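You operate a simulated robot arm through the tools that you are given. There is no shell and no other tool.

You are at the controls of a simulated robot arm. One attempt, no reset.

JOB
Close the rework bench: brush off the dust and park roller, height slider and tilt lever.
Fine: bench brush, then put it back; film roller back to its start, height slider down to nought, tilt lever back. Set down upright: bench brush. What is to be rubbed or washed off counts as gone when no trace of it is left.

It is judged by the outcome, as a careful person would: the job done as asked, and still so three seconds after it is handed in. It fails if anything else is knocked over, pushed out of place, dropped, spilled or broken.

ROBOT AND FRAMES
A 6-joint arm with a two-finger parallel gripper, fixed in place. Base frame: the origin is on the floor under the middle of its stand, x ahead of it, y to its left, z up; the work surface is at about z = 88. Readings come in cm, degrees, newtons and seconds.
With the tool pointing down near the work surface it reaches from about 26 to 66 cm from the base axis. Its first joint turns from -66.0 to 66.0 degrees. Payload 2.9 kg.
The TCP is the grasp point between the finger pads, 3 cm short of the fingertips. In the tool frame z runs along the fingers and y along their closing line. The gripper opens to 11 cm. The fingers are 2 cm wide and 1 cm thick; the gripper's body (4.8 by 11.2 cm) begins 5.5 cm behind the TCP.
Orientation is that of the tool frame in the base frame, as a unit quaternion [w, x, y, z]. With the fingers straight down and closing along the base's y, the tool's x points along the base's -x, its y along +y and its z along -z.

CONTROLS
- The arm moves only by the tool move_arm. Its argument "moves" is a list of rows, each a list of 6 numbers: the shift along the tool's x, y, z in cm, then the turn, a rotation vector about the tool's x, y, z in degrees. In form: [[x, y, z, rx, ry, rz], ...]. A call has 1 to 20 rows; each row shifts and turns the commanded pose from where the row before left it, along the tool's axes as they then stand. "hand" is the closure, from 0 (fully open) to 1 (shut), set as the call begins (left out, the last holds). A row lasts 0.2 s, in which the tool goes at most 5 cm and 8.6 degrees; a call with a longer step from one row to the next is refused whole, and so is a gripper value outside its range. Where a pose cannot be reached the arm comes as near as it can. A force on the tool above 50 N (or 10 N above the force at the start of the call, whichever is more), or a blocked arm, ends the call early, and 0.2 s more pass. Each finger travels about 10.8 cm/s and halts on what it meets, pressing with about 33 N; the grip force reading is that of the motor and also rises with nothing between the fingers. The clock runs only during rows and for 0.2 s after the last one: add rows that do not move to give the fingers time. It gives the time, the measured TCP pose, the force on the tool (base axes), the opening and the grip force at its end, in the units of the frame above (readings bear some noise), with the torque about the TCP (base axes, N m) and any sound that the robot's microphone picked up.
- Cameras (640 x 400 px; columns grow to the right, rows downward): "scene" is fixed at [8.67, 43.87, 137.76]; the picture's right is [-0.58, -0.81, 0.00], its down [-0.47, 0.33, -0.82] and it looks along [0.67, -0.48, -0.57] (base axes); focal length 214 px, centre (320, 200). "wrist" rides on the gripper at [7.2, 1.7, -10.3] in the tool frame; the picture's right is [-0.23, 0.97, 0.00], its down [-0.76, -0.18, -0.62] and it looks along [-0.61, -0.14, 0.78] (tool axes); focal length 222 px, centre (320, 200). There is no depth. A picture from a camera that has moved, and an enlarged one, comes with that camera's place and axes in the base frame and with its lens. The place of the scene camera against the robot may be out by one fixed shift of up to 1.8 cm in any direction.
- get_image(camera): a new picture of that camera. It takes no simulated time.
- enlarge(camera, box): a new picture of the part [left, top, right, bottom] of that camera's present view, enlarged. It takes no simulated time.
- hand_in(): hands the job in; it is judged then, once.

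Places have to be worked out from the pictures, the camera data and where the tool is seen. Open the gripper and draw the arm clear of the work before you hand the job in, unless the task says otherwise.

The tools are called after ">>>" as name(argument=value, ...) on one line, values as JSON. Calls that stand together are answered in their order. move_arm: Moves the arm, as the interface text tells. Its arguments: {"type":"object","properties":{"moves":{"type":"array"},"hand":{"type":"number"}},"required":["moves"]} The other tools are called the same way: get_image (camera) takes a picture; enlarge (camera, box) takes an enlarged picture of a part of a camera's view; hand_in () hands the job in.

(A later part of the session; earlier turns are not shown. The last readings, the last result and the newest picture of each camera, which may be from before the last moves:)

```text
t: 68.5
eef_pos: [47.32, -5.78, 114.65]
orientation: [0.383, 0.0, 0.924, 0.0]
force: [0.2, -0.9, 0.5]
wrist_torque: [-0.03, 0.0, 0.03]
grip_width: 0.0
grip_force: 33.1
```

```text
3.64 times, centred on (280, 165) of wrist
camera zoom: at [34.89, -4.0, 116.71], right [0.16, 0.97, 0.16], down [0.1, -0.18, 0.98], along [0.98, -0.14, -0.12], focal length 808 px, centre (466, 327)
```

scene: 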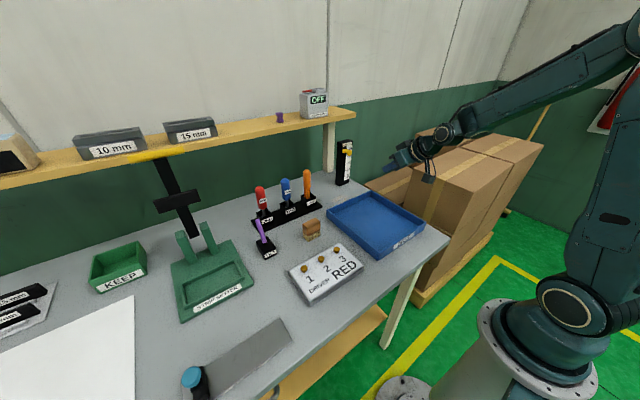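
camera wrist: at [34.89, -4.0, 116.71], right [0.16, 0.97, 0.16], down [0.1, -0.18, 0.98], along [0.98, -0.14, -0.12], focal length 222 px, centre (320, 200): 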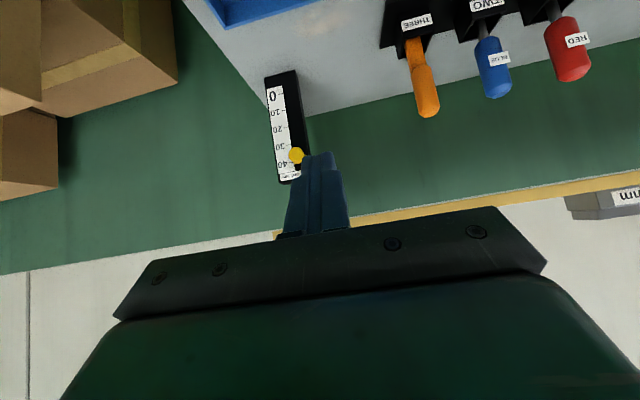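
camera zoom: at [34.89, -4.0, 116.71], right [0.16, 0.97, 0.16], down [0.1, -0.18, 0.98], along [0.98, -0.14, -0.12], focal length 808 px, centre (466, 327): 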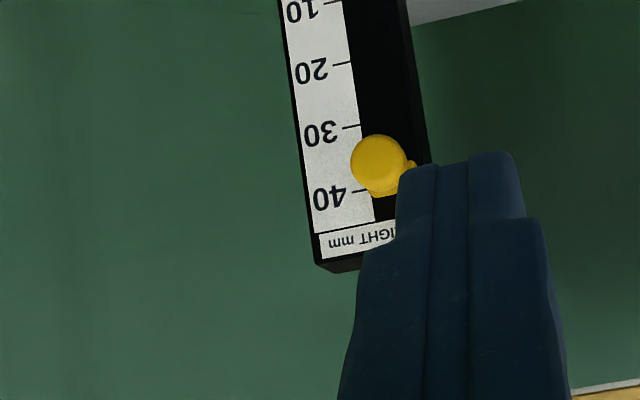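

The knob sits at about (68.2, -11.3, 104.9), at the top of its scale, radius 1.25. I move the closed, tilted fingers above it to TCP (67.6, -11.3, 110.5).

>>> move_arm(moves=[[-2.29, -1.1, 3.45, 0, 0, 0], [-2.29, -1.1, 3.45, 0, 0, 0], [-2.29, -1.1, 3.45, 0, 0, 0], [-2.29, -1.1, 3.45, 0, 0, 0], [0, 0, 0, 0, 0, 0]])

>>> get_image(camera="wrist")

>>> get_image(camera="scene")

```text
t: 69.7
eef_pos: [63.63, -10.53, 111.03]
orientation: [0.383, 0.0, 0.924, 0.001]
force: [0.4, 0.0, -0.8]
wrist_torque: [0.01, 0.0, 0.0]
grip_width: 0.0
grip_force: 32.8
```

```text
taken
camera wrist: at [51.28, -8.7, 113.12], right [0.16, 0.97, 0.16], down [0.1, -0.18, 0.98], along [0.98, -0.14, -0.12], focal length 222 px, centre (320, 200)
```

wrist: 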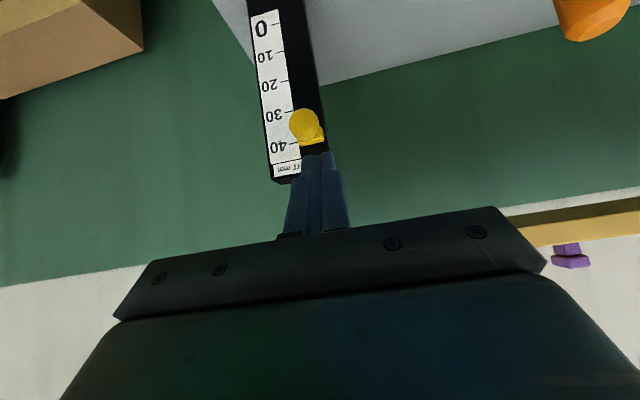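

```text
taken
```

scene: 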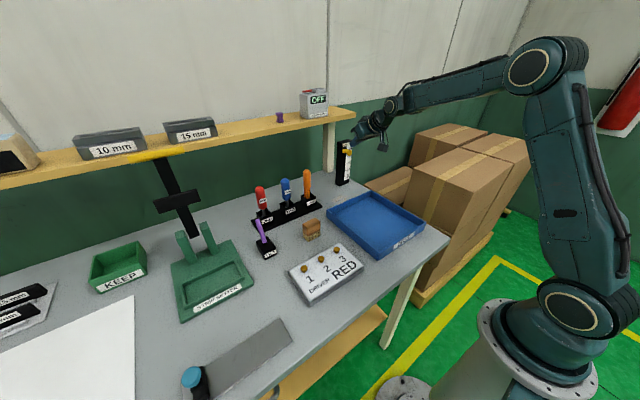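

>>> enlarge(camera="wrist", box=[250, 80, 370, 200])

>>> enlarge(camera="scene", box=[315, 105, 395, 195])

```text
3.33 times, centred on (310, 140) of wrist
camera zoom: at [51.28, -8.7, 113.12], right [0.16, 0.97, 0.16], down [0.1, -0.18, 0.98], along [0.98, -0.14, -0.12], focal length 740 px, centre (353, 400)
```

zoom: 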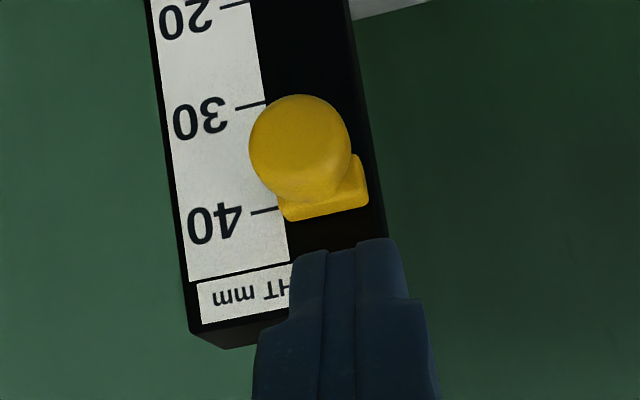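

```text
4.44 times, centred on (355, 150) of scene
camera zoom: at [8.67, 43.87, 137.76], right [-0.58, -0.81, 0.0], down [-0.47, 0.33, -0.82], along [0.67, -0.48, -0.57], focal length 953 px, centre (164, 422)
```

zoom: 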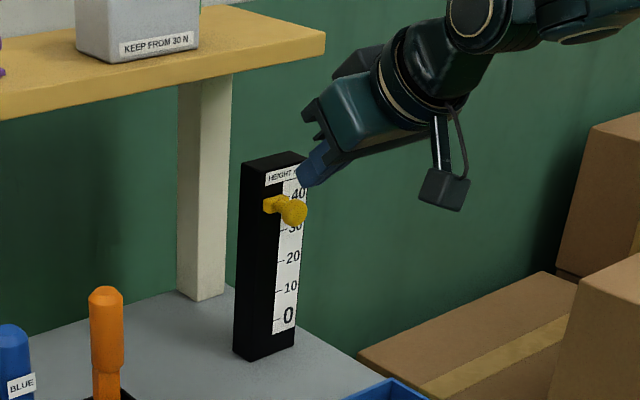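

The carriage is about 2.4 cm wide with the ball in front of it, centre near (68, -11.3, 104.8). I place the fingertip edge over the ball and begin to press straight down.

>>> move_arm(moves=[[-1.03, -0.38, 1.38, 0, 0, 0], [-1.02, -0.38, 1.38, 0, 0, 0], [0, 0, 0, 0, 0, 0]])

>>> move_arm(moves=[[0.5, 0, 0.5, 0, 0, 0], [0.5, 0, 0.5, 0, 0, 0], [0.35, 0, 0.35, 0, 0, 0], [0.35, 0, 0.35, 0, 0, 0], [0, 0, 0, 0, 0, 0]])

>>> enlarge(camera="scene", box=[315, 105, 395, 195])

>>> get_image(camera="wrist")

```text
t: 70.5
eef_pos: [67.0, -11.12, 110.63]
orientation: [0.383, 0.001, 0.924, -0.001]
force: [-0.7, -0.1, 0.2]
wrist_torque: [-0.01, 0.01, -0.01]
grip_width: 0.0
grip_force: 32.6
```

```text
t: 71.7
eef_pos: [66.98, -11.11, 108.15]
orientation: [0.383, 0.0, 0.924, 0.0]
force: [1.2, 1.2, 0.6]
wrist_torque: [-0.03, -0.03, 0.04]
grip_width: 0.0
grip_force: 32.6
```

```text
4.44 times, centred on (355, 150) of scene
camera zoom: at [8.67, 43.87, 137.76], right [-0.58, -0.81, 0.0], down [-0.47, 0.33, -0.82], along [0.67, -0.48, -0.57], focal length 953 px, centre (164, 422)
```

zoom: 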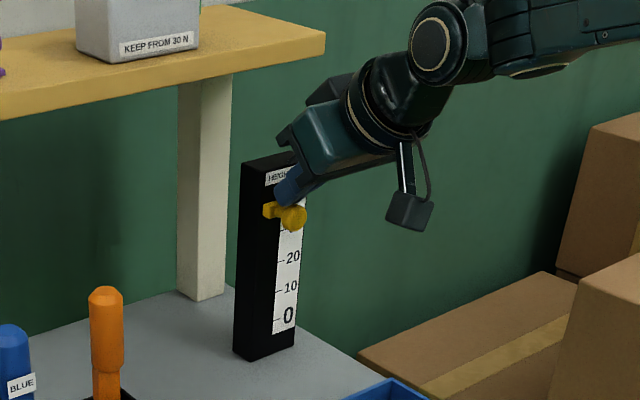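

```text
taken
camera wrist: at [54.63, -9.41, 110.22], right [0.16, 0.97, 0.16], down [0.1, -0.18, 0.98], along [0.98, -0.14, -0.12], focal length 222 px, centre (320, 200)
```

wrist: 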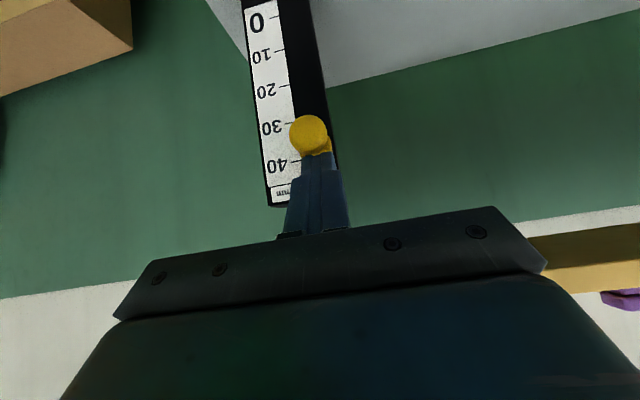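

The ball has begun to follow down with barely any force. I keep pressing straight down in small steps.

>>> move_arm(moves=[[0.4, 0, 0.4, 0, 0, 0], [0.4, 0, 0.4, 0, 0, 0], [0.4, 0, 0.4, 0, 0, 0], [0.4, 0, 0.4, 0, 0, 0], [0.4, 0, 0.4, 0, 0, 0], [0.4, 0, 0.4, 0, 0, 0], [0.4, 0, 0.4, 0, 0, 0], [0, 0, 0, 0, 0, 0]])

>>> get_image(camera="wrist")

>>> enlarge(camera="scene", box=[315, 105, 395, 195])

```text
t: 73.5
eef_pos: [66.93, -11.07, 104.17]
orientation: [0.383, 0.001, 0.924, 0.0]
force: [-1.1, 0.1, 0.8]
wrist_torque: [0.0, 0.02, -0.02]
grip_width: 0.0
grip_force: 32.9
```

```text
taken
camera wrist: at [54.69, -9.39, 106.31], right [0.16, 0.97, 0.16], down [0.1, -0.18, 0.98], along [0.98, -0.14, -0.12], focal length 222 px, centre (320, 200)
```

wrist: 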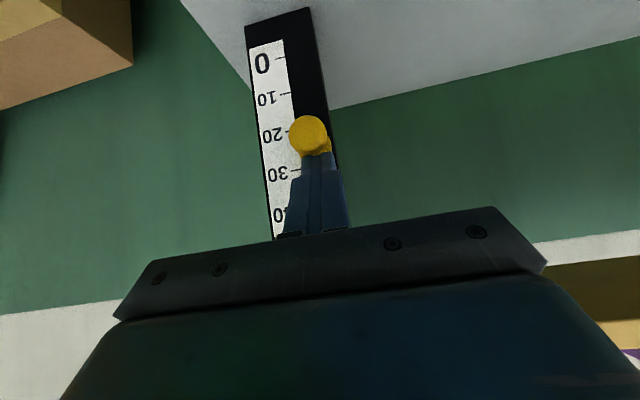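

```text
4.44 times, centred on (355, 150) of scene
camera zoom: at [8.67, 43.87, 137.76], right [-0.58, -0.81, 0.0], down [-0.47, 0.33, -0.82], along [0.67, -0.48, -0.57], focal length 953 px, centre (164, 422)
```

zoom: 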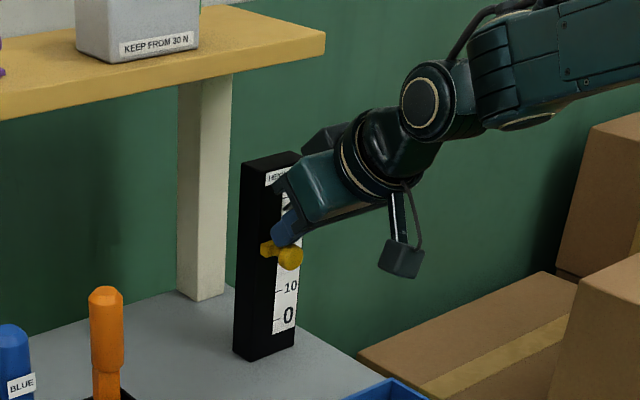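

>>> move_arm(moves=[[0.4, 0, 0.4, 0, 0, 0], [0.4, 0, 0.4, 0, 0, 0], [0.4, 0, 0.4, 0, 0, 0], [0.4, 0, 0.4, 0, 0, 0], [0.4, 0, 0.4, 0, 0, 0], [0.4, 0, 0.4, 0, 0, 0], [0.4, 0, 0.4, 0, 0, 0], [0.4, 0, 0.4, 0, 0, 0], [0, 0, 0, 0, 0, 0]])

>>> move_arm(moves=[[0.25, 0, 0.25, 0, 0, 0], [0.25, 0, 0.25, 0, 0, 0], [0.25, 0, 0.25, 0, 0, 0], [0.25, 0, 0.25, 0, 0, 0], [0, 0, 0, 0, 0, 0]])

>>> get_image(camera="wrist")

>>> enlarge(camera="scene", box=[315, 105, 395, 195])

```text
t: 75.5
eef_pos: [66.95, -10.98, 99.54]
orientation: [0.382, 0.001, 0.924, -0.001]
force: [-0.5, 0.1, -0.1]
wrist_torque: [-0.01, 0.02, 0.02]
grip_width: 0.0
grip_force: 33.0
```

```text
t: 76.7
eef_pos: [66.94, -10.94, 98.21]
orientation: [0.382, 0.001, 0.924, 0.0]
force: [-0.5, -0.4, -0.2]
wrist_torque: [-0.02, -0.03, 0.0]
grip_width: 0.01
grip_force: 33.2
```

```text
taken
camera wrist: at [54.62, -9.28, 100.25], right [0.16, 0.97, 0.16], down [0.1, -0.18, 0.98], along [0.98, -0.14, -0.13], focal length 222 px, centre (320, 200)
```

wrist: 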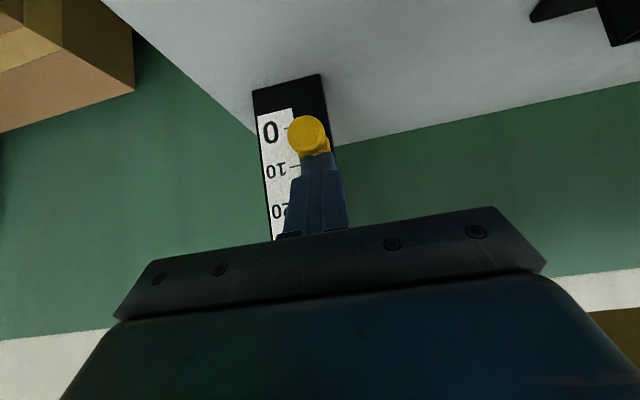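

```text
4.44 times, centred on (355, 150) of scene
camera zoom: at [8.67, 43.87, 137.76], right [-0.58, -0.81, 0.0], down [-0.47, 0.33, -0.82], along [0.67, -0.48, -0.57], focal length 953 px, centre (164, 422)
```

zoom: 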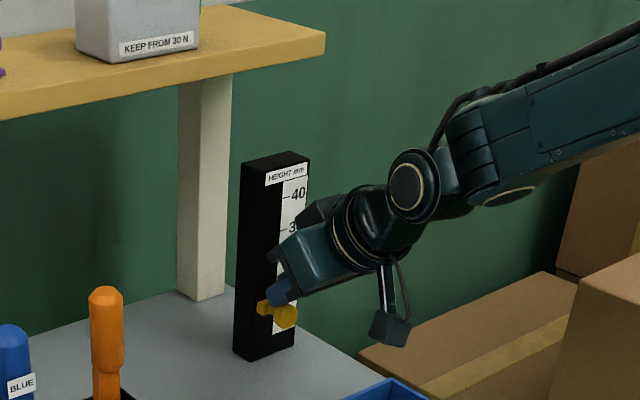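

>>> move_arm(moves=[[0.25, 0, 0.25, 0, 0, 0], [0.25, 0, 0.25, 0, 0, 0], [0.2, 0, 0.2, 0, 0, 0], [0, 0, 0, 0, 0, 0]])

>>> move_arm(moves=[[0.15, 0, 0.15, 0, 0, 0], [0.15, 0, 0.15, 0, 0, 0], [0, 0, 0, 0, 0, 0]])

>>> move_arm(moves=[[0.15, 0, 0.15, 0, 0, 0], [0.15, 0, 0.15, 0, 0, 0], [0, 0, 0, 0, 0, 0]])

>>> get_image(camera="wrist")

>>> enlarge(camera="scene", box=[315, 105, 395, 195])

```text
t: 77.7
eef_pos: [67.07, -11.22, 97.12]
orientation: [0.382, 0.001, 0.924, -0.001]
force: [-0.2, 0.3, -0.5]
wrist_torque: [0.0, 0.01, 0.0]
grip_width: 0.0
grip_force: 32.9
```

```text
t: 78.5
eef_pos: [67.02, -11.07, 96.73]
orientation: [0.382, 0.001, 0.924, 0.0]
force: [0.5, 0.6, 0.1]
wrist_torque: [0.0, 0.02, 0.02]
grip_width: 0.02
grip_force: 33.1
```

```text
t: 79.3
eef_pos: [67.0, -11.12, 96.23]
orientation: [0.383, 0.001, 0.924, 0.0]
force: [0.6, 0.0, 0.8]
wrist_torque: [0.0, -0.02, 0.05]
grip_width: 0.01
grip_force: 32.2
```

```text
taken
camera wrist: at [54.66, -9.4, 98.39], right [0.16, 0.97, 0.16], down [0.1, -0.18, 0.98], along [0.98, -0.14, -0.12], focal length 222 px, centre (320, 200)
```

wrist: 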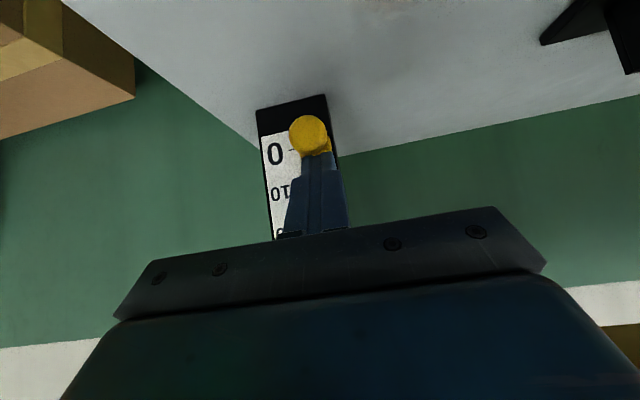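

```text
4.44 times, centred on (355, 150) of scene
camera zoom: at [8.67, 43.88, 137.76], right [-0.58, -0.81, 0.0], down [-0.47, 0.33, -0.82], along [0.67, -0.48, -0.57], focal length 953 px, centre (164, 422)
```

zoom: 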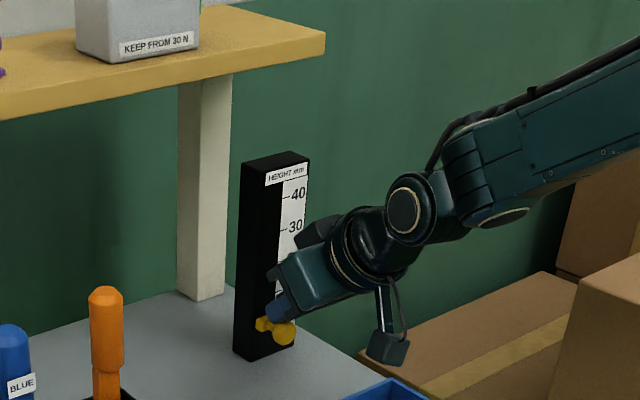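

>>> move_arm(moves=[[0.1, 0, 0.1, 0, 0, 0], [0, 0, 0, 0, 0, 0]])

>>> move_arm(moves=[[0.1, 0, 0.1, 0, 0, 0], [0, 0, 0, 0, 0, 0]])

>>> enlarge(camera="wrist", box=[240, 90, 360, 210])

```text
t: 79.9
eef_pos: [67.06, -11.11, 96.1]
orientation: [0.381, 0.001, 0.924, -0.001]
force: [0.7, -0.2, -0.2]
wrist_torque: [-0.01, 0.02, -0.01]
grip_width: 0.0
grip_force: 33.4
```

```text
t: 80.5
eef_pos: [66.99, -11.06, 95.96]
orientation: [0.383, 0.001, 0.924, -0.001]
force: [-0.7, 0.1, -0.5]
wrist_torque: [0.0, -0.06, -0.03]
grip_width: 0.01
grip_force: 33.0
```

```text
3.33 times, centred on (300, 150) of wrist
camera zoom: at [54.63, -9.37, 98.13], right [0.16, 0.97, 0.16], down [0.1, -0.18, 0.98], along [0.98, -0.14, -0.12], focal length 740 px, centre (387, 367)
```

zoom: 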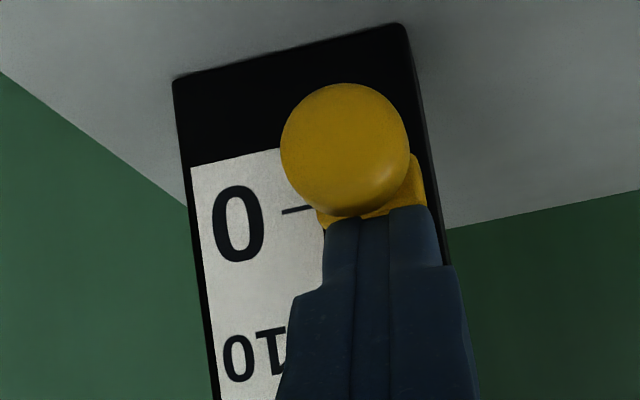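

>>> move_arm(moves=[[0.1, 0, 0.1, 0, 0, 0], [0, 0, 0, 0, 0, 0]])

>>> move_arm(moves=[[0.1, 0, 0.1, 0, 0, 0], [0, 0, 0, 0, 0, 0]])

>>> move_arm(moves=[[0.1, 0, 0.1, 0, 0, 0], [0, 0, 0, 0, 0, 0]])

>>> enlarge(camera="wrist", box=[240, 90, 360, 210])

```text
t: 81.1
eef_pos: [66.98, -11.04, 95.92]
orientation: [0.383, 0.001, 0.924, 0.0]
force: [-0.5, 0.0, 1.4]
wrist_torque: [0.03, 0.01, 0.0]
grip_width: 0.0
grip_force: 33.2
```

```text
t: 81.7
eef_pos: [66.95, -10.9, 95.77]
orientation: [0.383, 0.0, 0.924, 0.0]
force: [0.8, 0.4, 0.4]
wrist_torque: [0.0, 0.0, 0.03]
grip_width: 0.02
grip_force: 33.1
```

```text
t: 82.3
eef_pos: [67.0, -10.98, 95.63]
orientation: [0.383, 0.001, 0.924, 0.0]
force: [1.5, 0.2, 1.4]
wrist_torque: [0.01, -0.08, 0.01]
grip_width: 0.01
grip_force: 32.7
```

```text
3.33 times, centred on (300, 150) of wrist
camera zoom: at [54.65, -9.31, 97.79], right [0.16, 0.97, 0.16], down [0.1, -0.18, 0.98], along [0.98, -0.14, -0.12], focal length 740 px, centre (387, 367)
```

zoom: 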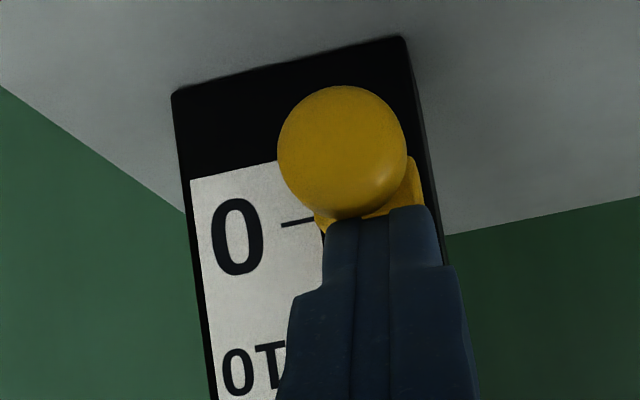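

>>> move_arm(moves=[[0.08, 0, 0.08, 0, 0, 0], [0, 0, 0, 0, 0, 0]])

>>> move_arm(moves=[[0.08, 0, 0.08, 0, 0, 0], [0, 0, 0, 0, 0, 0]])

>>> move_arm(moves=[[0.08, 0, 0.08, 0, 0, 0], [0, 0, 0, 0, 0, 0]])

>>> enlarge(camera="wrist", box=[240, 90, 360, 210])

```text
t: 82.9
eef_pos: [67.09, -11.11, 95.58]
orientation: [0.383, 0.001, 0.924, 0.0]
force: [1.2, 2.0, 2.0]
wrist_torque: [0.01, -0.09, 0.02]
grip_width: 0.0
grip_force: 32.9
```

```text
t: 83.5
eef_pos: [67.17, -11.05, 95.63]
orientation: [0.384, 0.001, 0.923, 0.0]
force: [2.3, 1.2, 6.0]
wrist_torque: [-0.01, -0.12, 0.04]
grip_width: 0.03
grip_force: 33.0
```

```text
t: 84.1
eef_pos: [67.16, -10.97, 95.38]
orientation: [0.385, 0.0, 0.923, 0.0]
force: [4.0, 2.5, 9.8]
wrist_torque: [0.04, -0.21, 0.04]
grip_width: 0.01
grip_force: 33.1
```

```text
3.33 times, centred on (300, 150) of wrist
camera zoom: at [54.76, -9.4, 97.54], right [0.16, 0.97, 0.16], down [0.09, -0.18, 0.98], along [0.98, -0.14, -0.12], focal length 740 px, centre (387, 367)
```

zoom: 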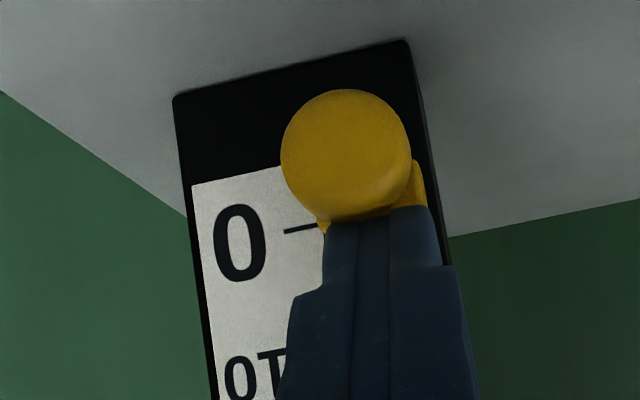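

The force now rises steadily: the slider is on its bottom stop, level with nought. I lift off, draw back and look.

>>> move_arm(moves=[[-0.7, 0, -0.7, 0, 0, 0], [-1.4, 0, -1.4, 0, 0, 0], [-1.4, 0, -2.8, 0, 0, 0], [0, 0, -4, 0, 0, 0], [0, 0, -4, 0, 0, 0], [0, 0, 0, 0, 0, 0]])

>>> enlarge(camera="scene", box=[315, 105, 395, 195])

>>> get_image(camera="wrist")

```text
t: 85.5
eef_pos: [60.03, -10.76, 107.01]
orientation: [0.382, 0.001, 0.924, 0.0]
force: [0.0, 0.1, 0.0]
wrist_torque: [0.02, 0.0, 0.04]
grip_width: 0.02
grip_force: 33.0
```

```text
4.44 times, centred on (355, 150) of scene
camera zoom: at [8.67, 43.87, 137.76], right [-0.58, -0.81, 0.0], down [-0.47, 0.33, -0.82], along [0.67, -0.48, -0.57], focal length 953 px, centre (164, 422)
```

zoom: 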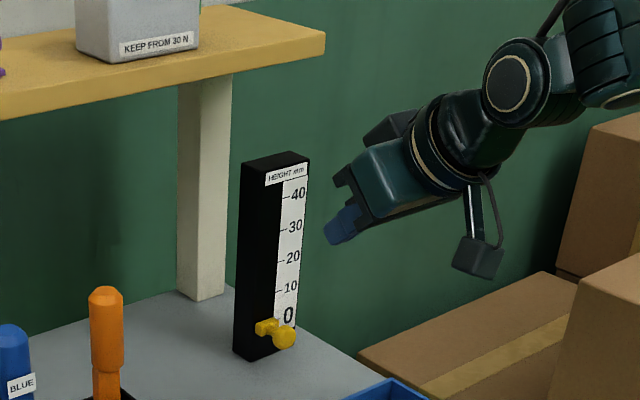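

```text
taken
camera wrist: at [47.72, -9.06, 109.15], right [0.16, 0.97, 0.16], down [0.1, -0.18, 0.98], along [0.98, -0.14, -0.12], focal length 222 px, centre (320, 200)
```

wrist: 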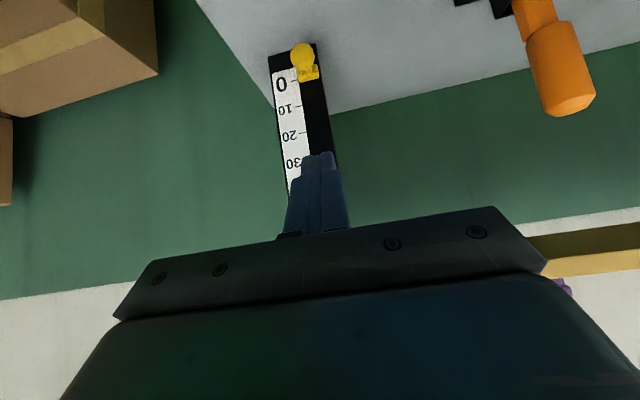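

The slider rests at nought. Now the brush: I draw back, bring the tool upright again and open the fingers.

>>> move_arm(moves=[[3.06, 1, -3.06, 0, 0, 0], [3.06, 1, -3.06, 0, 0, 0], [3.06, 1, -3.06, 0, 0, 0], [0, 0, 0, 0, 7.5, 0], [0, 0, 0, 0, 7.5, 0], [0, 0, 0, 0, 7.5, 0], [0, 0, 0, 0, 7.5, 0], [0, 0, 0, 0, 7.5, 0], [0, 0, 0, 0, 7.5, 0], [0, 0, 0, 0, 0, 0]], hand=0)

>>> get_image(camera="scene")

```text
t: 87.7
eef_pos: [47.56, -8.15, 106.88]
orientation: [-0.001, 0.001, 1.0, 0.0]
force: [-0.5, -0.4, 0.3]
wrist_torque: [-0.03, -0.04, -0.02]
grip_width: 11.01
grip_force: 0.0
```

```text
taken
```

scene: 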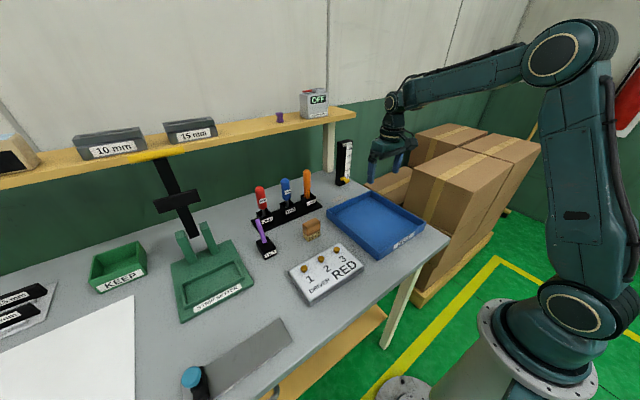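

>>> move_arm(moves=[[-0.07, 4.26, 0.48, 0, 0, 0], [-0.07, 4.26, 0.48, 0, 0, 0], [-0.07, 4.26, 0.48, 0, 0, 0], [-0.07, 4.26, 0.48, 0, 0, 0], [-0.07, 4.26, 0.48, 0, 0, 0], [-0.07, 4.26, 0.48, 0, 0, 0], [0, 0, 0, 0, 0, 0]])

>>> get_image(camera="wrist")

>>> enlarge(camera="wrist", box=[260, 100, 400, 200])

```text
t: 89.3
eef_pos: [47.82, 17.58, 104.14]
orientation: [0.001, 0.0, 1.0, 0.0]
force: [-0.6, -0.1, -0.5]
wrist_torque: [-0.01, -0.02, 0.02]
grip_width: 11.0
grip_force: 0.1
```

```text
taken
camera wrist: at [40.69, 19.32, 114.41], right [0.23, 0.97, 0.0], down [0.76, -0.18, 0.62], along [0.61, -0.14, -0.78], focal length 222 px, centre (320, 200)
```

wrist: 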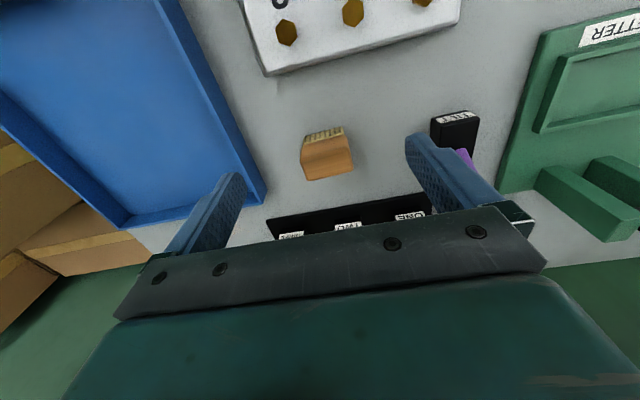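

```text
4.00 times, centred on (330, 150) of wrist
camera zoom: at [40.69, 19.32, 114.41], right [0.23, 0.97, 0.0], down [0.76, -0.18, 0.62], along [0.61, -0.14, -0.78], focal length 888 px, centre (280, 400)
```

zoom: 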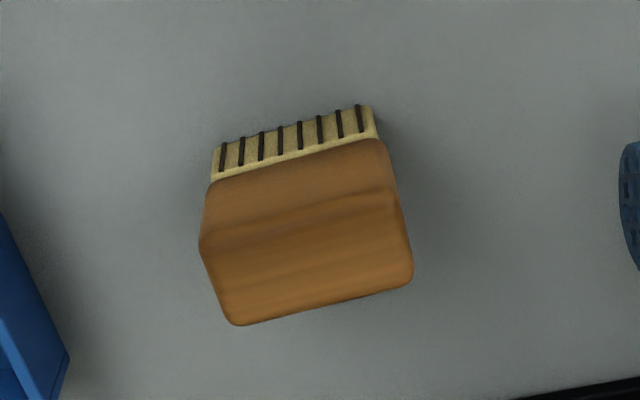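

The brush spans x 51–53.8, y 15–20, top at z 93.7, wood above z 90.3. I descend over its middle (52.4, 17.45) to z 92.5.

>>> move_arm(moves=[[-2.3, -0.07, 2, 0, 0, 0], [-2.3, -0.07, 2, 0, 0, 0], [0, 0, 2.5, 0, 0, 0], [0, 0, 2.5, 0, 0, 0], [0, 0, 2.6, 0, 0, 0], [0, 0, 0, 0, 0, 0]])

>>> get_image(camera="wrist")

>>> enlarge(camera="scene", box=[260, 180, 370, 260])

```text
t: 90.7
eef_pos: [52.22, 17.46, 92.72]
orientation: [0.001, 0.001, 1.0, 0.0]
force: [-0.3, 0.3, -0.5]
wrist_torque: [-0.01, 0.04, 0.02]
grip_width: 11.01
grip_force: 0.1
```

```text
taken
camera wrist: at [45.11, 19.09, 102.94], right [0.23, 0.97, 0.0], down [0.76, -0.18, 0.62], along [0.61, -0.14, -0.78], focal length 222 px, centre (320, 200)
```

wrist: 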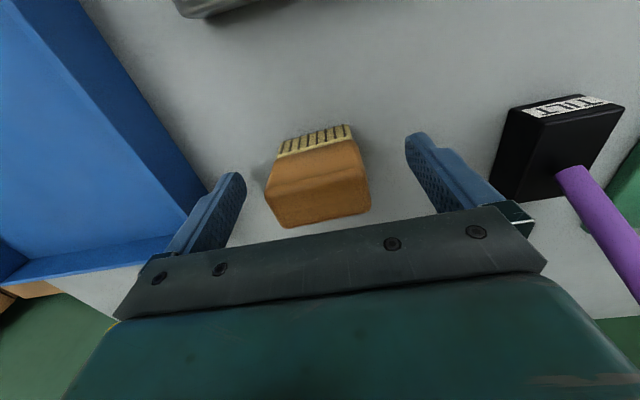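

```text
5.00 times, centred on (315, 220) of scene
camera zoom: at [8.67, 43.87, 137.76], right [-0.58, -0.81, 0.0], down [-0.47, 0.33, -0.82], along [0.67, -0.48, -0.57], focal length 1072 px, centre (345, 100)
```

zoom: 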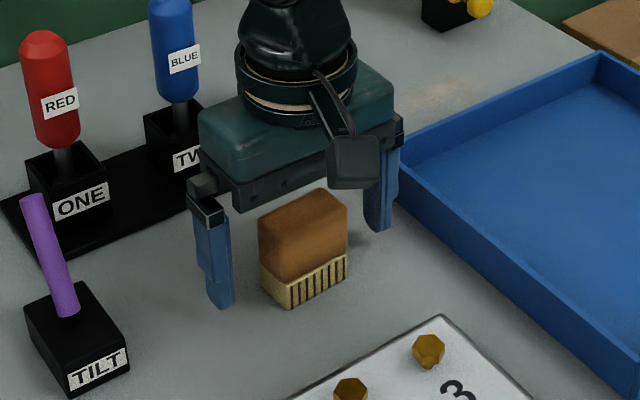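

Well centred. I close the fingers on the wood.

>>> move_arm(moves=[[0, 0, 0, 0, 0, 0], [0, 0, 0, 0, 0, 0], [0, 0, 0, 0, 0, 0], [0, 0, 0, 0, 0, 0]], hand=1)

>>> get_image(camera="wrist")

```text
t: 91.7
eef_pos: [52.34, 17.37, 92.69]
orientation: [0.001, 0.002, 1.0, 0.0]
force: [0.6, 0.5, -0.7]
wrist_torque: [-0.02, 0.05, 0.03]
grip_width: 5.44
grip_force: 33.2
```

```text
taken
camera wrist: at [45.11, 19.08, 102.96], right [0.23, 0.97, 0.0], down [0.76, -0.18, 0.62], along [0.61, -0.14, -0.78], focal length 222 px, centre (320, 200)
```

wrist: 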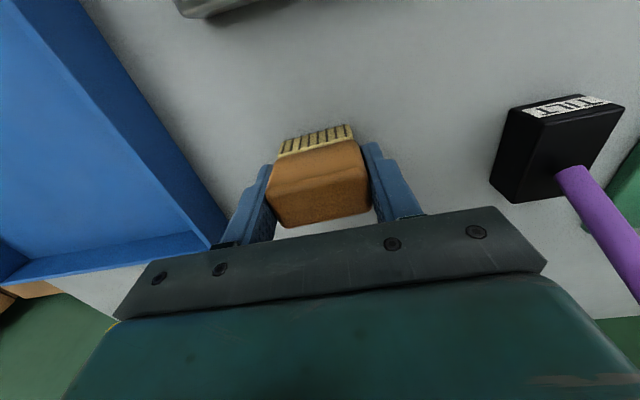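

The brush is held (width 5.4). I note the pick pose (52.3, 17.4, 92.7) and lift it gently.

>>> move_arm(moves=[[0, 0, -0.5, 0, 0, 0], [0, 0, -1.2, 0, 0, 0], [0, 0, -1.8, 0, 0, 0], [0, 0, -1.8, 0, 0, 0], [0, 0, 0, 0, 0, 0]])

>>> get_image(camera="wrist")

>>> enlarge(camera="scene", box=[260, 160, 370, 260])

```text
t: 92.9
eef_pos: [52.28, 17.15, 97.97]
orientation: [0.0, 0.0, 1.0, 0.0]
force: [-0.9, -0.4, -1.3]
wrist_torque: [-0.01, -0.01, 0.0]
grip_width: 5.42
grip_force: 32.9
```

```text
taken
camera wrist: at [45.2, 18.93, 108.14], right [0.23, 0.97, 0.0], down [0.76, -0.18, 0.62], along [0.61, -0.14, -0.78], focal length 222 px, centre (320, 200)
```

wrist: 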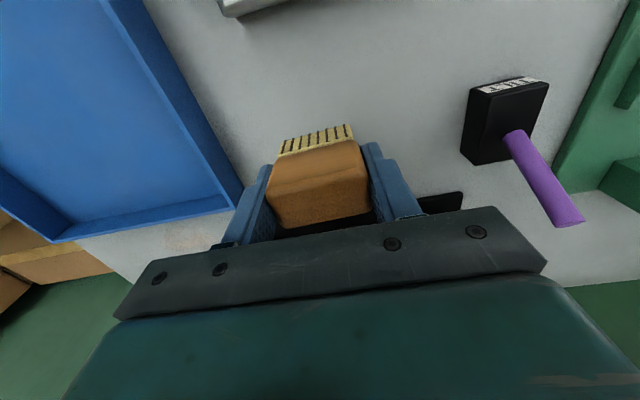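

```text
4.00 times, centred on (315, 210) of scene
camera zoom: at [8.67, 43.87, 137.76], right [-0.58, -0.81, 0.0], down [-0.47, 0.33, -0.82], along [0.67, -0.48, -0.57], focal length 858 px, centre (340, 160)
```

zoom: 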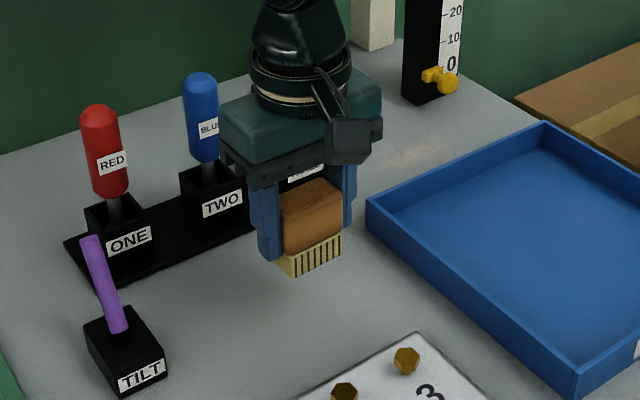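

>>> move_arm(moves=[[-1.14, -4.13, -0.06, 0, 0, 0], [-1.14, -4.13, -0.06, 0, 0, 0], [-1.14, -4.13, -0.06, 0, 0, 0], [-1.14, -4.13, -0.06, 0, 0, 0], [-1.14, -4.13, -0.06, 0, 0, 0], [0, 0, 0, 0, 0, 0]])

>>> move_arm(moves=[[-2, 0, 0.5, 0, 0, 0], [-2, -0.2, 0.7, 0, 0, 0], [0, 0, 0, 0, 0, 0]])

>>> get_image(camera="wrist")

>>> get_image(camera="scene")

```text
t: 94.3
eef_pos: [58.15, -3.26, 98.12]
orientation: [0.001, 0.001, 1.0, -0.001]
force: [0.0, 0.7, -1.7]
wrist_torque: [0.03, 0.0, 0.01]
grip_width: 5.42
grip_force: 33.0
```

```text
t: 95.1
eef_pos: [62.34, -3.42, 96.79]
orientation: [-0.001, 0.001, 1.0, 0.0]
force: [-1.5, -0.7, -0.4]
wrist_torque: [0.02, 0.0, 0.02]
grip_width: 5.39
grip_force: 33.5
```

```text
taken
camera wrist: at [55.14, -1.73, 107.11], right [0.23, 0.97, 0.0], down [0.76, -0.18, 0.62], along [0.61, -0.14, -0.78], focal length 222 px, centre (320, 200)
```

wrist: 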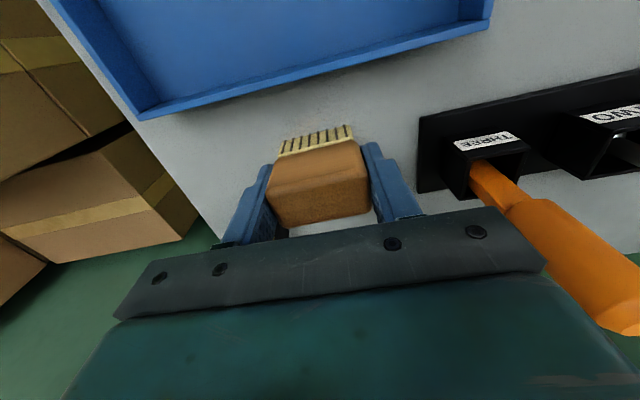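

```text
taken
```

scene: 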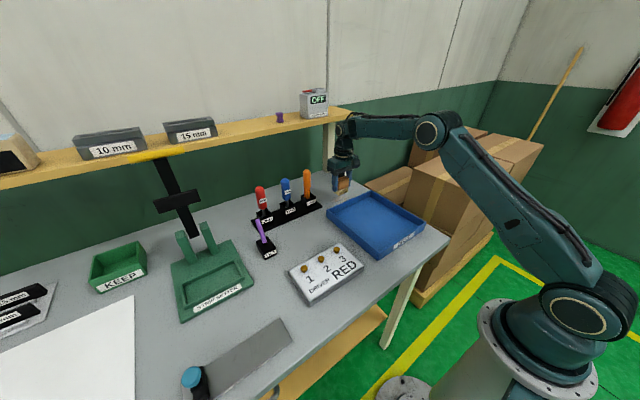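

Clear all round. I lower the brush onto the table just at the near edge of the dust, feeling for contact.

>>> move_arm(moves=[[0.4, 0, 1.5, 0, 0, 0], [0.4, 0, 1.5, 0, 0, 0], [0, 0, 0.7, 0, 0, 0], [0, 0, 0, 0, 0, 0]])

>>> move_arm(moves=[[0, 0, 0.2, 0, 0, 0], [0, 0, 0.2, 0, 0, 0], [0, 0, 0, 0, 0, 0]])

>>> move_arm(moves=[[0, 0, 0.15, 0, 0, 0], [0, 0, 0, 0, 0, 0]])

```text
t: 96.1
eef_pos: [61.36, -3.37, 93.1]
orientation: [0.001, 0.001, 1.0, 0.0]
force: [-0.4, -0.1, -0.9]
wrist_torque: [-0.02, -0.03, 0.02]
grip_width: 5.39
grip_force: 32.7
```

```text
t: 96.9
eef_pos: [61.24, -3.4, 92.69]
orientation: [-0.001, 0.001, 1.0, 0.0]
force: [-0.7, -0.5, -0.8]
wrist_torque: [-0.01, 0.01, 0.03]
grip_width: 5.35
grip_force: 33.3
```

```text
t: 97.5
eef_pos: [61.46, -3.32, 92.65]
orientation: [0.0, 0.0, 1.0, 0.0]
force: [-1.1, 2.0, 5.4]
wrist_torque: [0.05, 0.07, 0.03]
grip_width: 5.34
grip_force: 33.1
```

Contact at about 5 N. I sweep outward over the dust and back, in a first lane at y = -3.4.

>>> move_arm(moves=[[-0.6, 0, 0.05, 0, 0, 0], [-0.6, 0, 0, 0, 0, 0], [-0.6, 0, 0, 0, 0, 0], [-0.6, 0, 0, 0, 0, 0], [-0.6, 0, 0, 0, 0, 0], [-0.6, 0, 0, 0, 0, 0], [-0.6, 0, 0, 0, 0, 0], [0, 0, 0, 0, 0, 0]])

>>> move_arm(moves=[[0.7, 0, 0, 0, 0, 0], [0.7, 0, 0, 0, 0, 0], [0.7, 0, 0, 0, 0, 0], [0.7, 0, 0, 0, 0, 0], [0.7, 0, 0, 0, 0, 0], [0.7, 0, 0, 0, 0, 0], [0.7, 0, 0, 0, 0, 0], [0, 0, 0, 0, 0, 0]])

>>> enlarge(camera="scene", box=[300, 150, 400, 220])

>>> get_image(camera="wrist")

```text
t: 99.3
eef_pos: [65.44, -3.52, 92.71]
orientation: [0.001, 0.001, 1.0, 0.0]
force: [-7.2, 0.8, 21.9]
wrist_torque: [0.09, 0.36, 0.06]
grip_width: 5.35
grip_force: 32.9
```

```text
t: 101.1
eef_pos: [60.82, -3.62, 92.76]
orientation: [0.002, 0.001, 1.0, 0.0]
force: [8.0, 1.1, 20.5]
wrist_torque: [0.0, -0.2, -0.01]
grip_width: 5.37
grip_force: 32.4
```

```text
5.71 times, centred on (350, 185) of scene
camera zoom: at [8.65, 43.88, 137.76], right [-0.58, -0.81, 0.0], down [-0.47, 0.33, -0.82], along [0.67, -0.48, -0.57], focal length 1226 px, centre (149, 286)
```

zoom: 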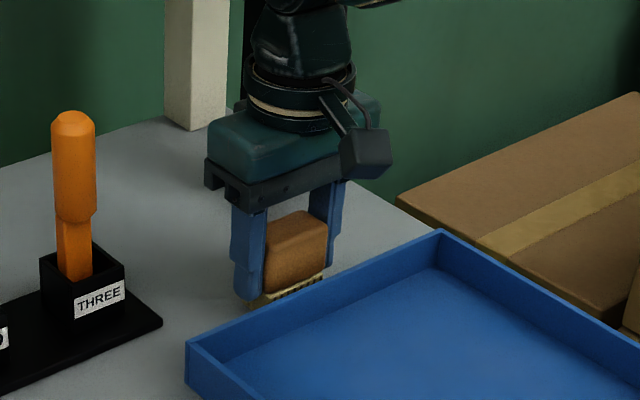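

```text
taken
camera wrist: at [53.51, -1.87, 102.88], right [0.23, 0.97, 0.0], down [0.76, -0.18, 0.63], along [0.61, -0.14, -0.78], focal length 222 px, centre (320, 200)
```

wrist: 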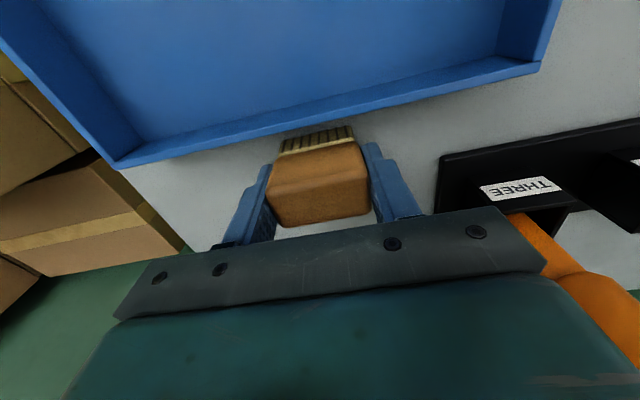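

The strokes press with about 20 N, a bit much; I ease up slightly, then sweep the lane at y = -5.8 out and back, then the lane at y = -1.2.

>>> move_arm(moves=[[0, -1.1, -0.12, 0, 0, 0], [0, -1.1, 0, 0, 0, 0], [-0.7, 0, 0, 0, 0, 0], [-0.7, 0, 0, 0, 0, 0], [-0.7, 0, 0, 0, 0, 0], [-0.7, 0, 0, 0, 0, 0], [-0.7, 0, 0, 0, 0, 0], [-0.7, 0, 0, 0, 0, 0], [0.7, 0, 0, 0, 0, 0], [0.7, 0, 0, 0, 0, 0], [0.7, 0, 0, 0, 0, 0], [0.7, 0, 0, 0, 0, 0], [0.7, 0, 0, 0, 0, 0], [0.7, 0, 0, 0, 0, 0], [0, 0, 0, 0, 0, 0]])

>>> move_arm(moves=[[0, 1.15, 0, 0, 0, 0], [0, 1.15, 0, 0, 0, 0], [0, 1.15, 0, 0, 0, 0], [0, 1.15, 0, 0, 0, 0], [-0.8, 0, 0, 0, 0, 0], [-0.8, 0, 0, 0, 0, 0], [-0.8, 0, 0, 0, 0, 0], [-0.8, 0, 0, 0, 0, 0], [-0.8, 0, 0, 0, 0, 0], [-0.8, 0, 0, 0, 0, 0], [0.8, 0, 0, 0, 0, 0], [0.8, 0, 0, 0, 0, 0], [0.8, 0, 0, 0, 0, 0], [0.8, 0, 0, 0, 0, 0], [0.8, 0, 0, 0, 0, 0], [0.8, 0, 0, 0, 0, 0], [0, 0, 0, 0, 0, 0]])

>>> get_image(camera="wrist")

>>> enlarge(camera="scene", box=[300, 150, 400, 220])

```text
t: 104.3
eef_pos: [60.52, -5.75, 92.75]
orientation: [-0.001, 0.0, 1.0, 0.0]
force: [-0.9, 0.5, -1.0]
wrist_torque: [-0.01, 0.02, -0.02]
grip_width: 5.33
grip_force: 32.9
```

```text
t: 107.9
eef_pos: [60.78, -1.16, 92.69]
orientation: [0.0, 0.0, 1.0, 0.0]
force: [0.3, -0.8, -1.6]
wrist_torque: [-0.04, 0.0, 0.01]
grip_width: 5.33
grip_force: 33.2
```

```text
taken
camera wrist: at [53.55, 0.56, 102.98], right [0.23, 0.97, 0.0], down [0.76, -0.18, 0.62], along [0.61, -0.14, -0.78], focal length 222 px, centre (320, 200)
```

wrist: 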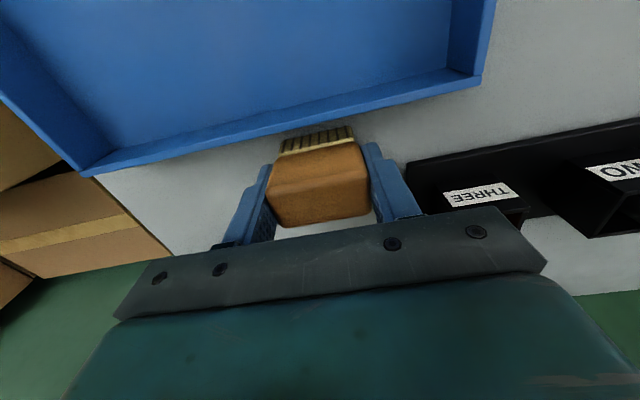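

```text
5.71 times, centred on (350, 185) of scene
camera zoom: at [8.67, 43.87, 137.76], right [-0.58, -0.81, 0.0], down [-0.47, 0.33, -0.82], along [0.67, -0.48, -0.57], focal length 1226 px, centre (149, 286)
```

zoom: 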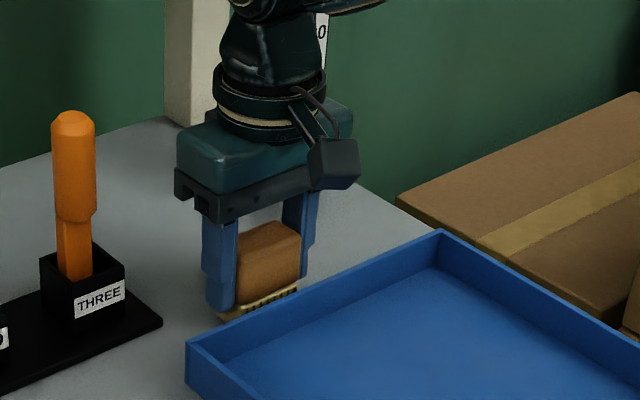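

The force there was about nil, so those lanes hardly touched. I press down in tiny steps to get a light contact of about 8–10 N.

>>> move_arm(moves=[[0, 0, 0.06, 0, 0, 0], [0, 0, 0, 0, 0, 0]])

>>> move_arm(moves=[[0, 0, 0.04, 0, 0, 0], [0, 0, 0, 0, 0, 0]])

```text
t: 108.5
eef_pos: [60.66, -1.11, 92.75]
orientation: [0.0, 0.001, 1.0, 0.0]
force: [-0.1, 0.1, -0.6]
wrist_torque: [0.0, 0.01, -0.01]
grip_width: 5.35
grip_force: 33.2
```

```text
t: 109.1
eef_pos: [60.86, -1.22, 92.69]
orientation: [0.0, 0.001, 1.0, -0.001]
force: [0.7, 0.1, 2.4]
wrist_torque: [-0.03, -0.06, 0.03]
grip_width: 5.32
grip_force: 33.0
```

>>> move_arm(moves=[[0, 0, 0.06, 0, 0, 0], [0, 0, 0, 0, 0, 0]])

>>> move_arm(moves=[[-0.8, 0, 0, 0, 0, 0], [-0.8, 0, 0, 0, 0, 0], [-0.8, 0, 0, 0, 0, 0], [-0.8, 0, 0, 0, 0, 0], [-0.8, 0, 0, 0, 0, 0], [-0.8, 0, 0, 0, 0, 0], [0, 0, 0, 0, 0, 0]])

>>> move_arm(moves=[[0.8, 0, 0, 0, 0, 0], [0.8, 0, 0, 0, 0, 0], [0.8, 0, 0, 0, 0, 0], [0.8, 0, 0, 0, 0, 0], [0.8, 0, 0, 0, 0, 0], [0.8, 0, 0, 0, 0, 0], [0, 0, 0, 0, 0, 0]])

```text
t: 109.7
eef_pos: [60.66, -1.08, 92.6]
orientation: [0.001, 0.001, 1.0, 0.0]
force: [2.4, 0.8, 5.7]
wrist_torque: [0.04, -0.08, -0.01]
grip_width: 5.37
grip_force: 33.0
```

```text
t: 111.3
eef_pos: [65.34, -1.21, 92.64]
orientation: [0.0, 0.0, 1.0, 0.0]
force: [-2.6, 1.0, 9.1]
wrist_torque: [0.09, 0.09, -0.02]
grip_width: 5.37
grip_force: 33.1
```

```text
t: 112.9
eef_pos: [60.66, -1.07, 92.7]
orientation: [0.003, 0.0, 1.0, 0.0]
force: [7.0, 2.5, 21.6]
wrist_torque: [0.06, -0.14, -0.01]
grip_width: 5.34
grip_force: 32.8
```

Contact is good now. I sweep across to y = -5.8, out and back there, then along y at the far edge.

>>> move_arm(moves=[[0, -1.2, 0, 0, 0, 0], [0, -1.2, 0, 0, 0, 0], [0, -1.2, 0, 0, 0, 0], [0, -1.1, 0, 0, 0, 0], [-0.8, 0, 0, 0, 0, 0], [-0.8, 0, 0, 0, 0, 0], [-0.8, 0, 0, 0, 0, 0], [-0.8, 0, 0, 0, 0, 0], [-0.8, 0, 0, 0, 0, 0], [-0.5, 0.3, 0, 0, 0, 0], [0, 0, 0, 0, 0, 0]])

>>> move_arm(moves=[[-0.3, 1.1, 0, 0, 0, 0], [-0.2, 1.1, 0, 0, 0, 0], [0, 1.1, 0, 0, 0, 0], [0, 1.1, 0, 0, 0, 0], [0.5, 0.6, 0, 0, 0, 0], [0.5, -1.1, 0, 0, 0, 0], [0, -1.1, 0, 0, 0, 0], [0, -1.1, 0, 0, 0, 0], [0, -1.1, 0, 0, 0, 0], [0.4, -1, 0, 0, 0, 0], [0.8, 0, 0, 0, 0, 0], [0.8, 0, 0, 0, 0, 0], [0.8, 0, 0, 0, 0, 0], [0, 0, 0, 0, 0, 0]])

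```text
t: 115.3
eef_pos: [65.18, -5.58, 92.63]
orientation: [0.001, 0.002, 1.0, 0.0]
force: [-4.5, -5.5, 16.5]
wrist_torque: [-0.2, 0.15, -0.04]
grip_width: 5.34
grip_force: 33.1
```

```text
t: 118.3
eef_pos: [61.86, -5.93, 92.73]
orientation: [0.001, 0.001, 1.0, 0.0]
force: [5.9, -1.0, 16.3]
wrist_torque: [-0.08, -0.19, 0.03]
grip_width: 5.33
grip_force: 32.7
```

>>> move_arm(moves=[[0.5, 1.1, 0, 0, 0, 0], [0, 1.1, 0, 0, 0, 0], [0, 1.1, 0, 0, 0, 0], [0, 1.1, 0, 0, 0, 0], [-0.7, 0.9, 0, 0, 0, 0], [-0.7, -1.1, 0, 0, 0, 0], [0, -1.1, 0, 0, 0, 0], [0, -1.1, 0, 0, 0, 0], [0, -1.1, 0, 0, 0, 0], [-0.7, -1, 0, 0, 0, 0], [-0.7, 1.1, 0, 0, 0, 0], [0, 1.1, 0, 0, 0, 0], [0, 1.1, 0, 0, 0, 0], [0, 1.1, 0, 0, 0, 0], [0, 0, 0, 0, 0, 0]])

>>> move_arm(moves=[[0, 0, -1, 0, 0, 0], [1, 0, -2, 0, 0, 0], [2, 0, -2, 0, 0, 0], [3, -3, -1, 0, 0, 0], [3, -3, 0, 0, 0, 0], [3, -3, 0, 0, 0, 0], [0, 0, 0, 0, 0, 0]])

>>> enlarge(camera="scene", box=[290, 150, 410, 240])

>>> get_image(camera="wrist")

```text
t: 121.5
eef_pos: [64.04, -1.62, 92.55]
orientation: [0.001, 0.0, 1.0, 0.0]
force: [1.4, -4.3, 14.5]
wrist_torque: [-0.16, -0.07, -0.02]
grip_width: 5.35
grip_force: 32.7
```

```text
t: 123.1
eef_pos: [52.2, -10.44, 98.49]
orientation: [0.0, 0.0, 1.0, 0.0]
force: [0.2, -0.6, 0.3]
wrist_torque: [-0.01, -0.04, 0.0]
grip_width: 5.36
grip_force: 33.0
```

```text
4.44 times, centred on (350, 195) of scene
camera zoom: at [8.67, 43.87, 137.76], right [-0.58, -0.81, 0.0], down [-0.47, 0.33, -0.82], along [0.67, -0.48, -0.57], focal length 953 px, centre (187, 222)
```

zoom: 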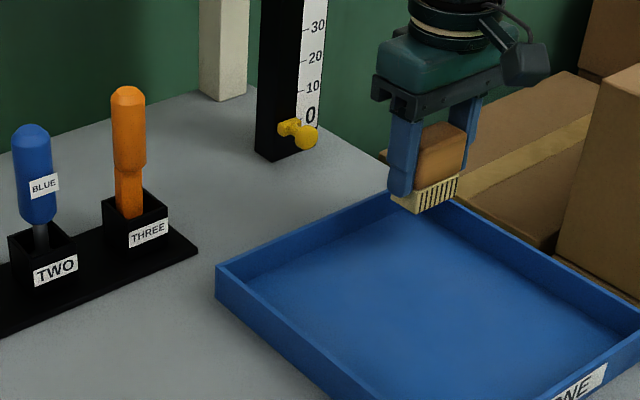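

```text
taken
camera wrist: at [45.01, -8.81, 108.7], right [0.23, 0.97, 0.0], down [0.76, -0.18, 0.62], along [0.61, -0.14, -0.78], focal length 222 px, centre (320, 200)
```

wrist: 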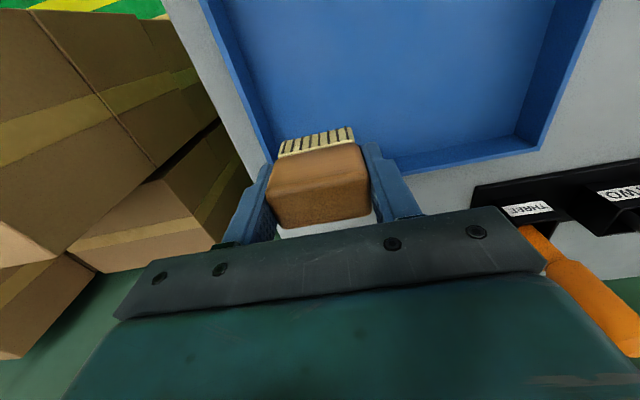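

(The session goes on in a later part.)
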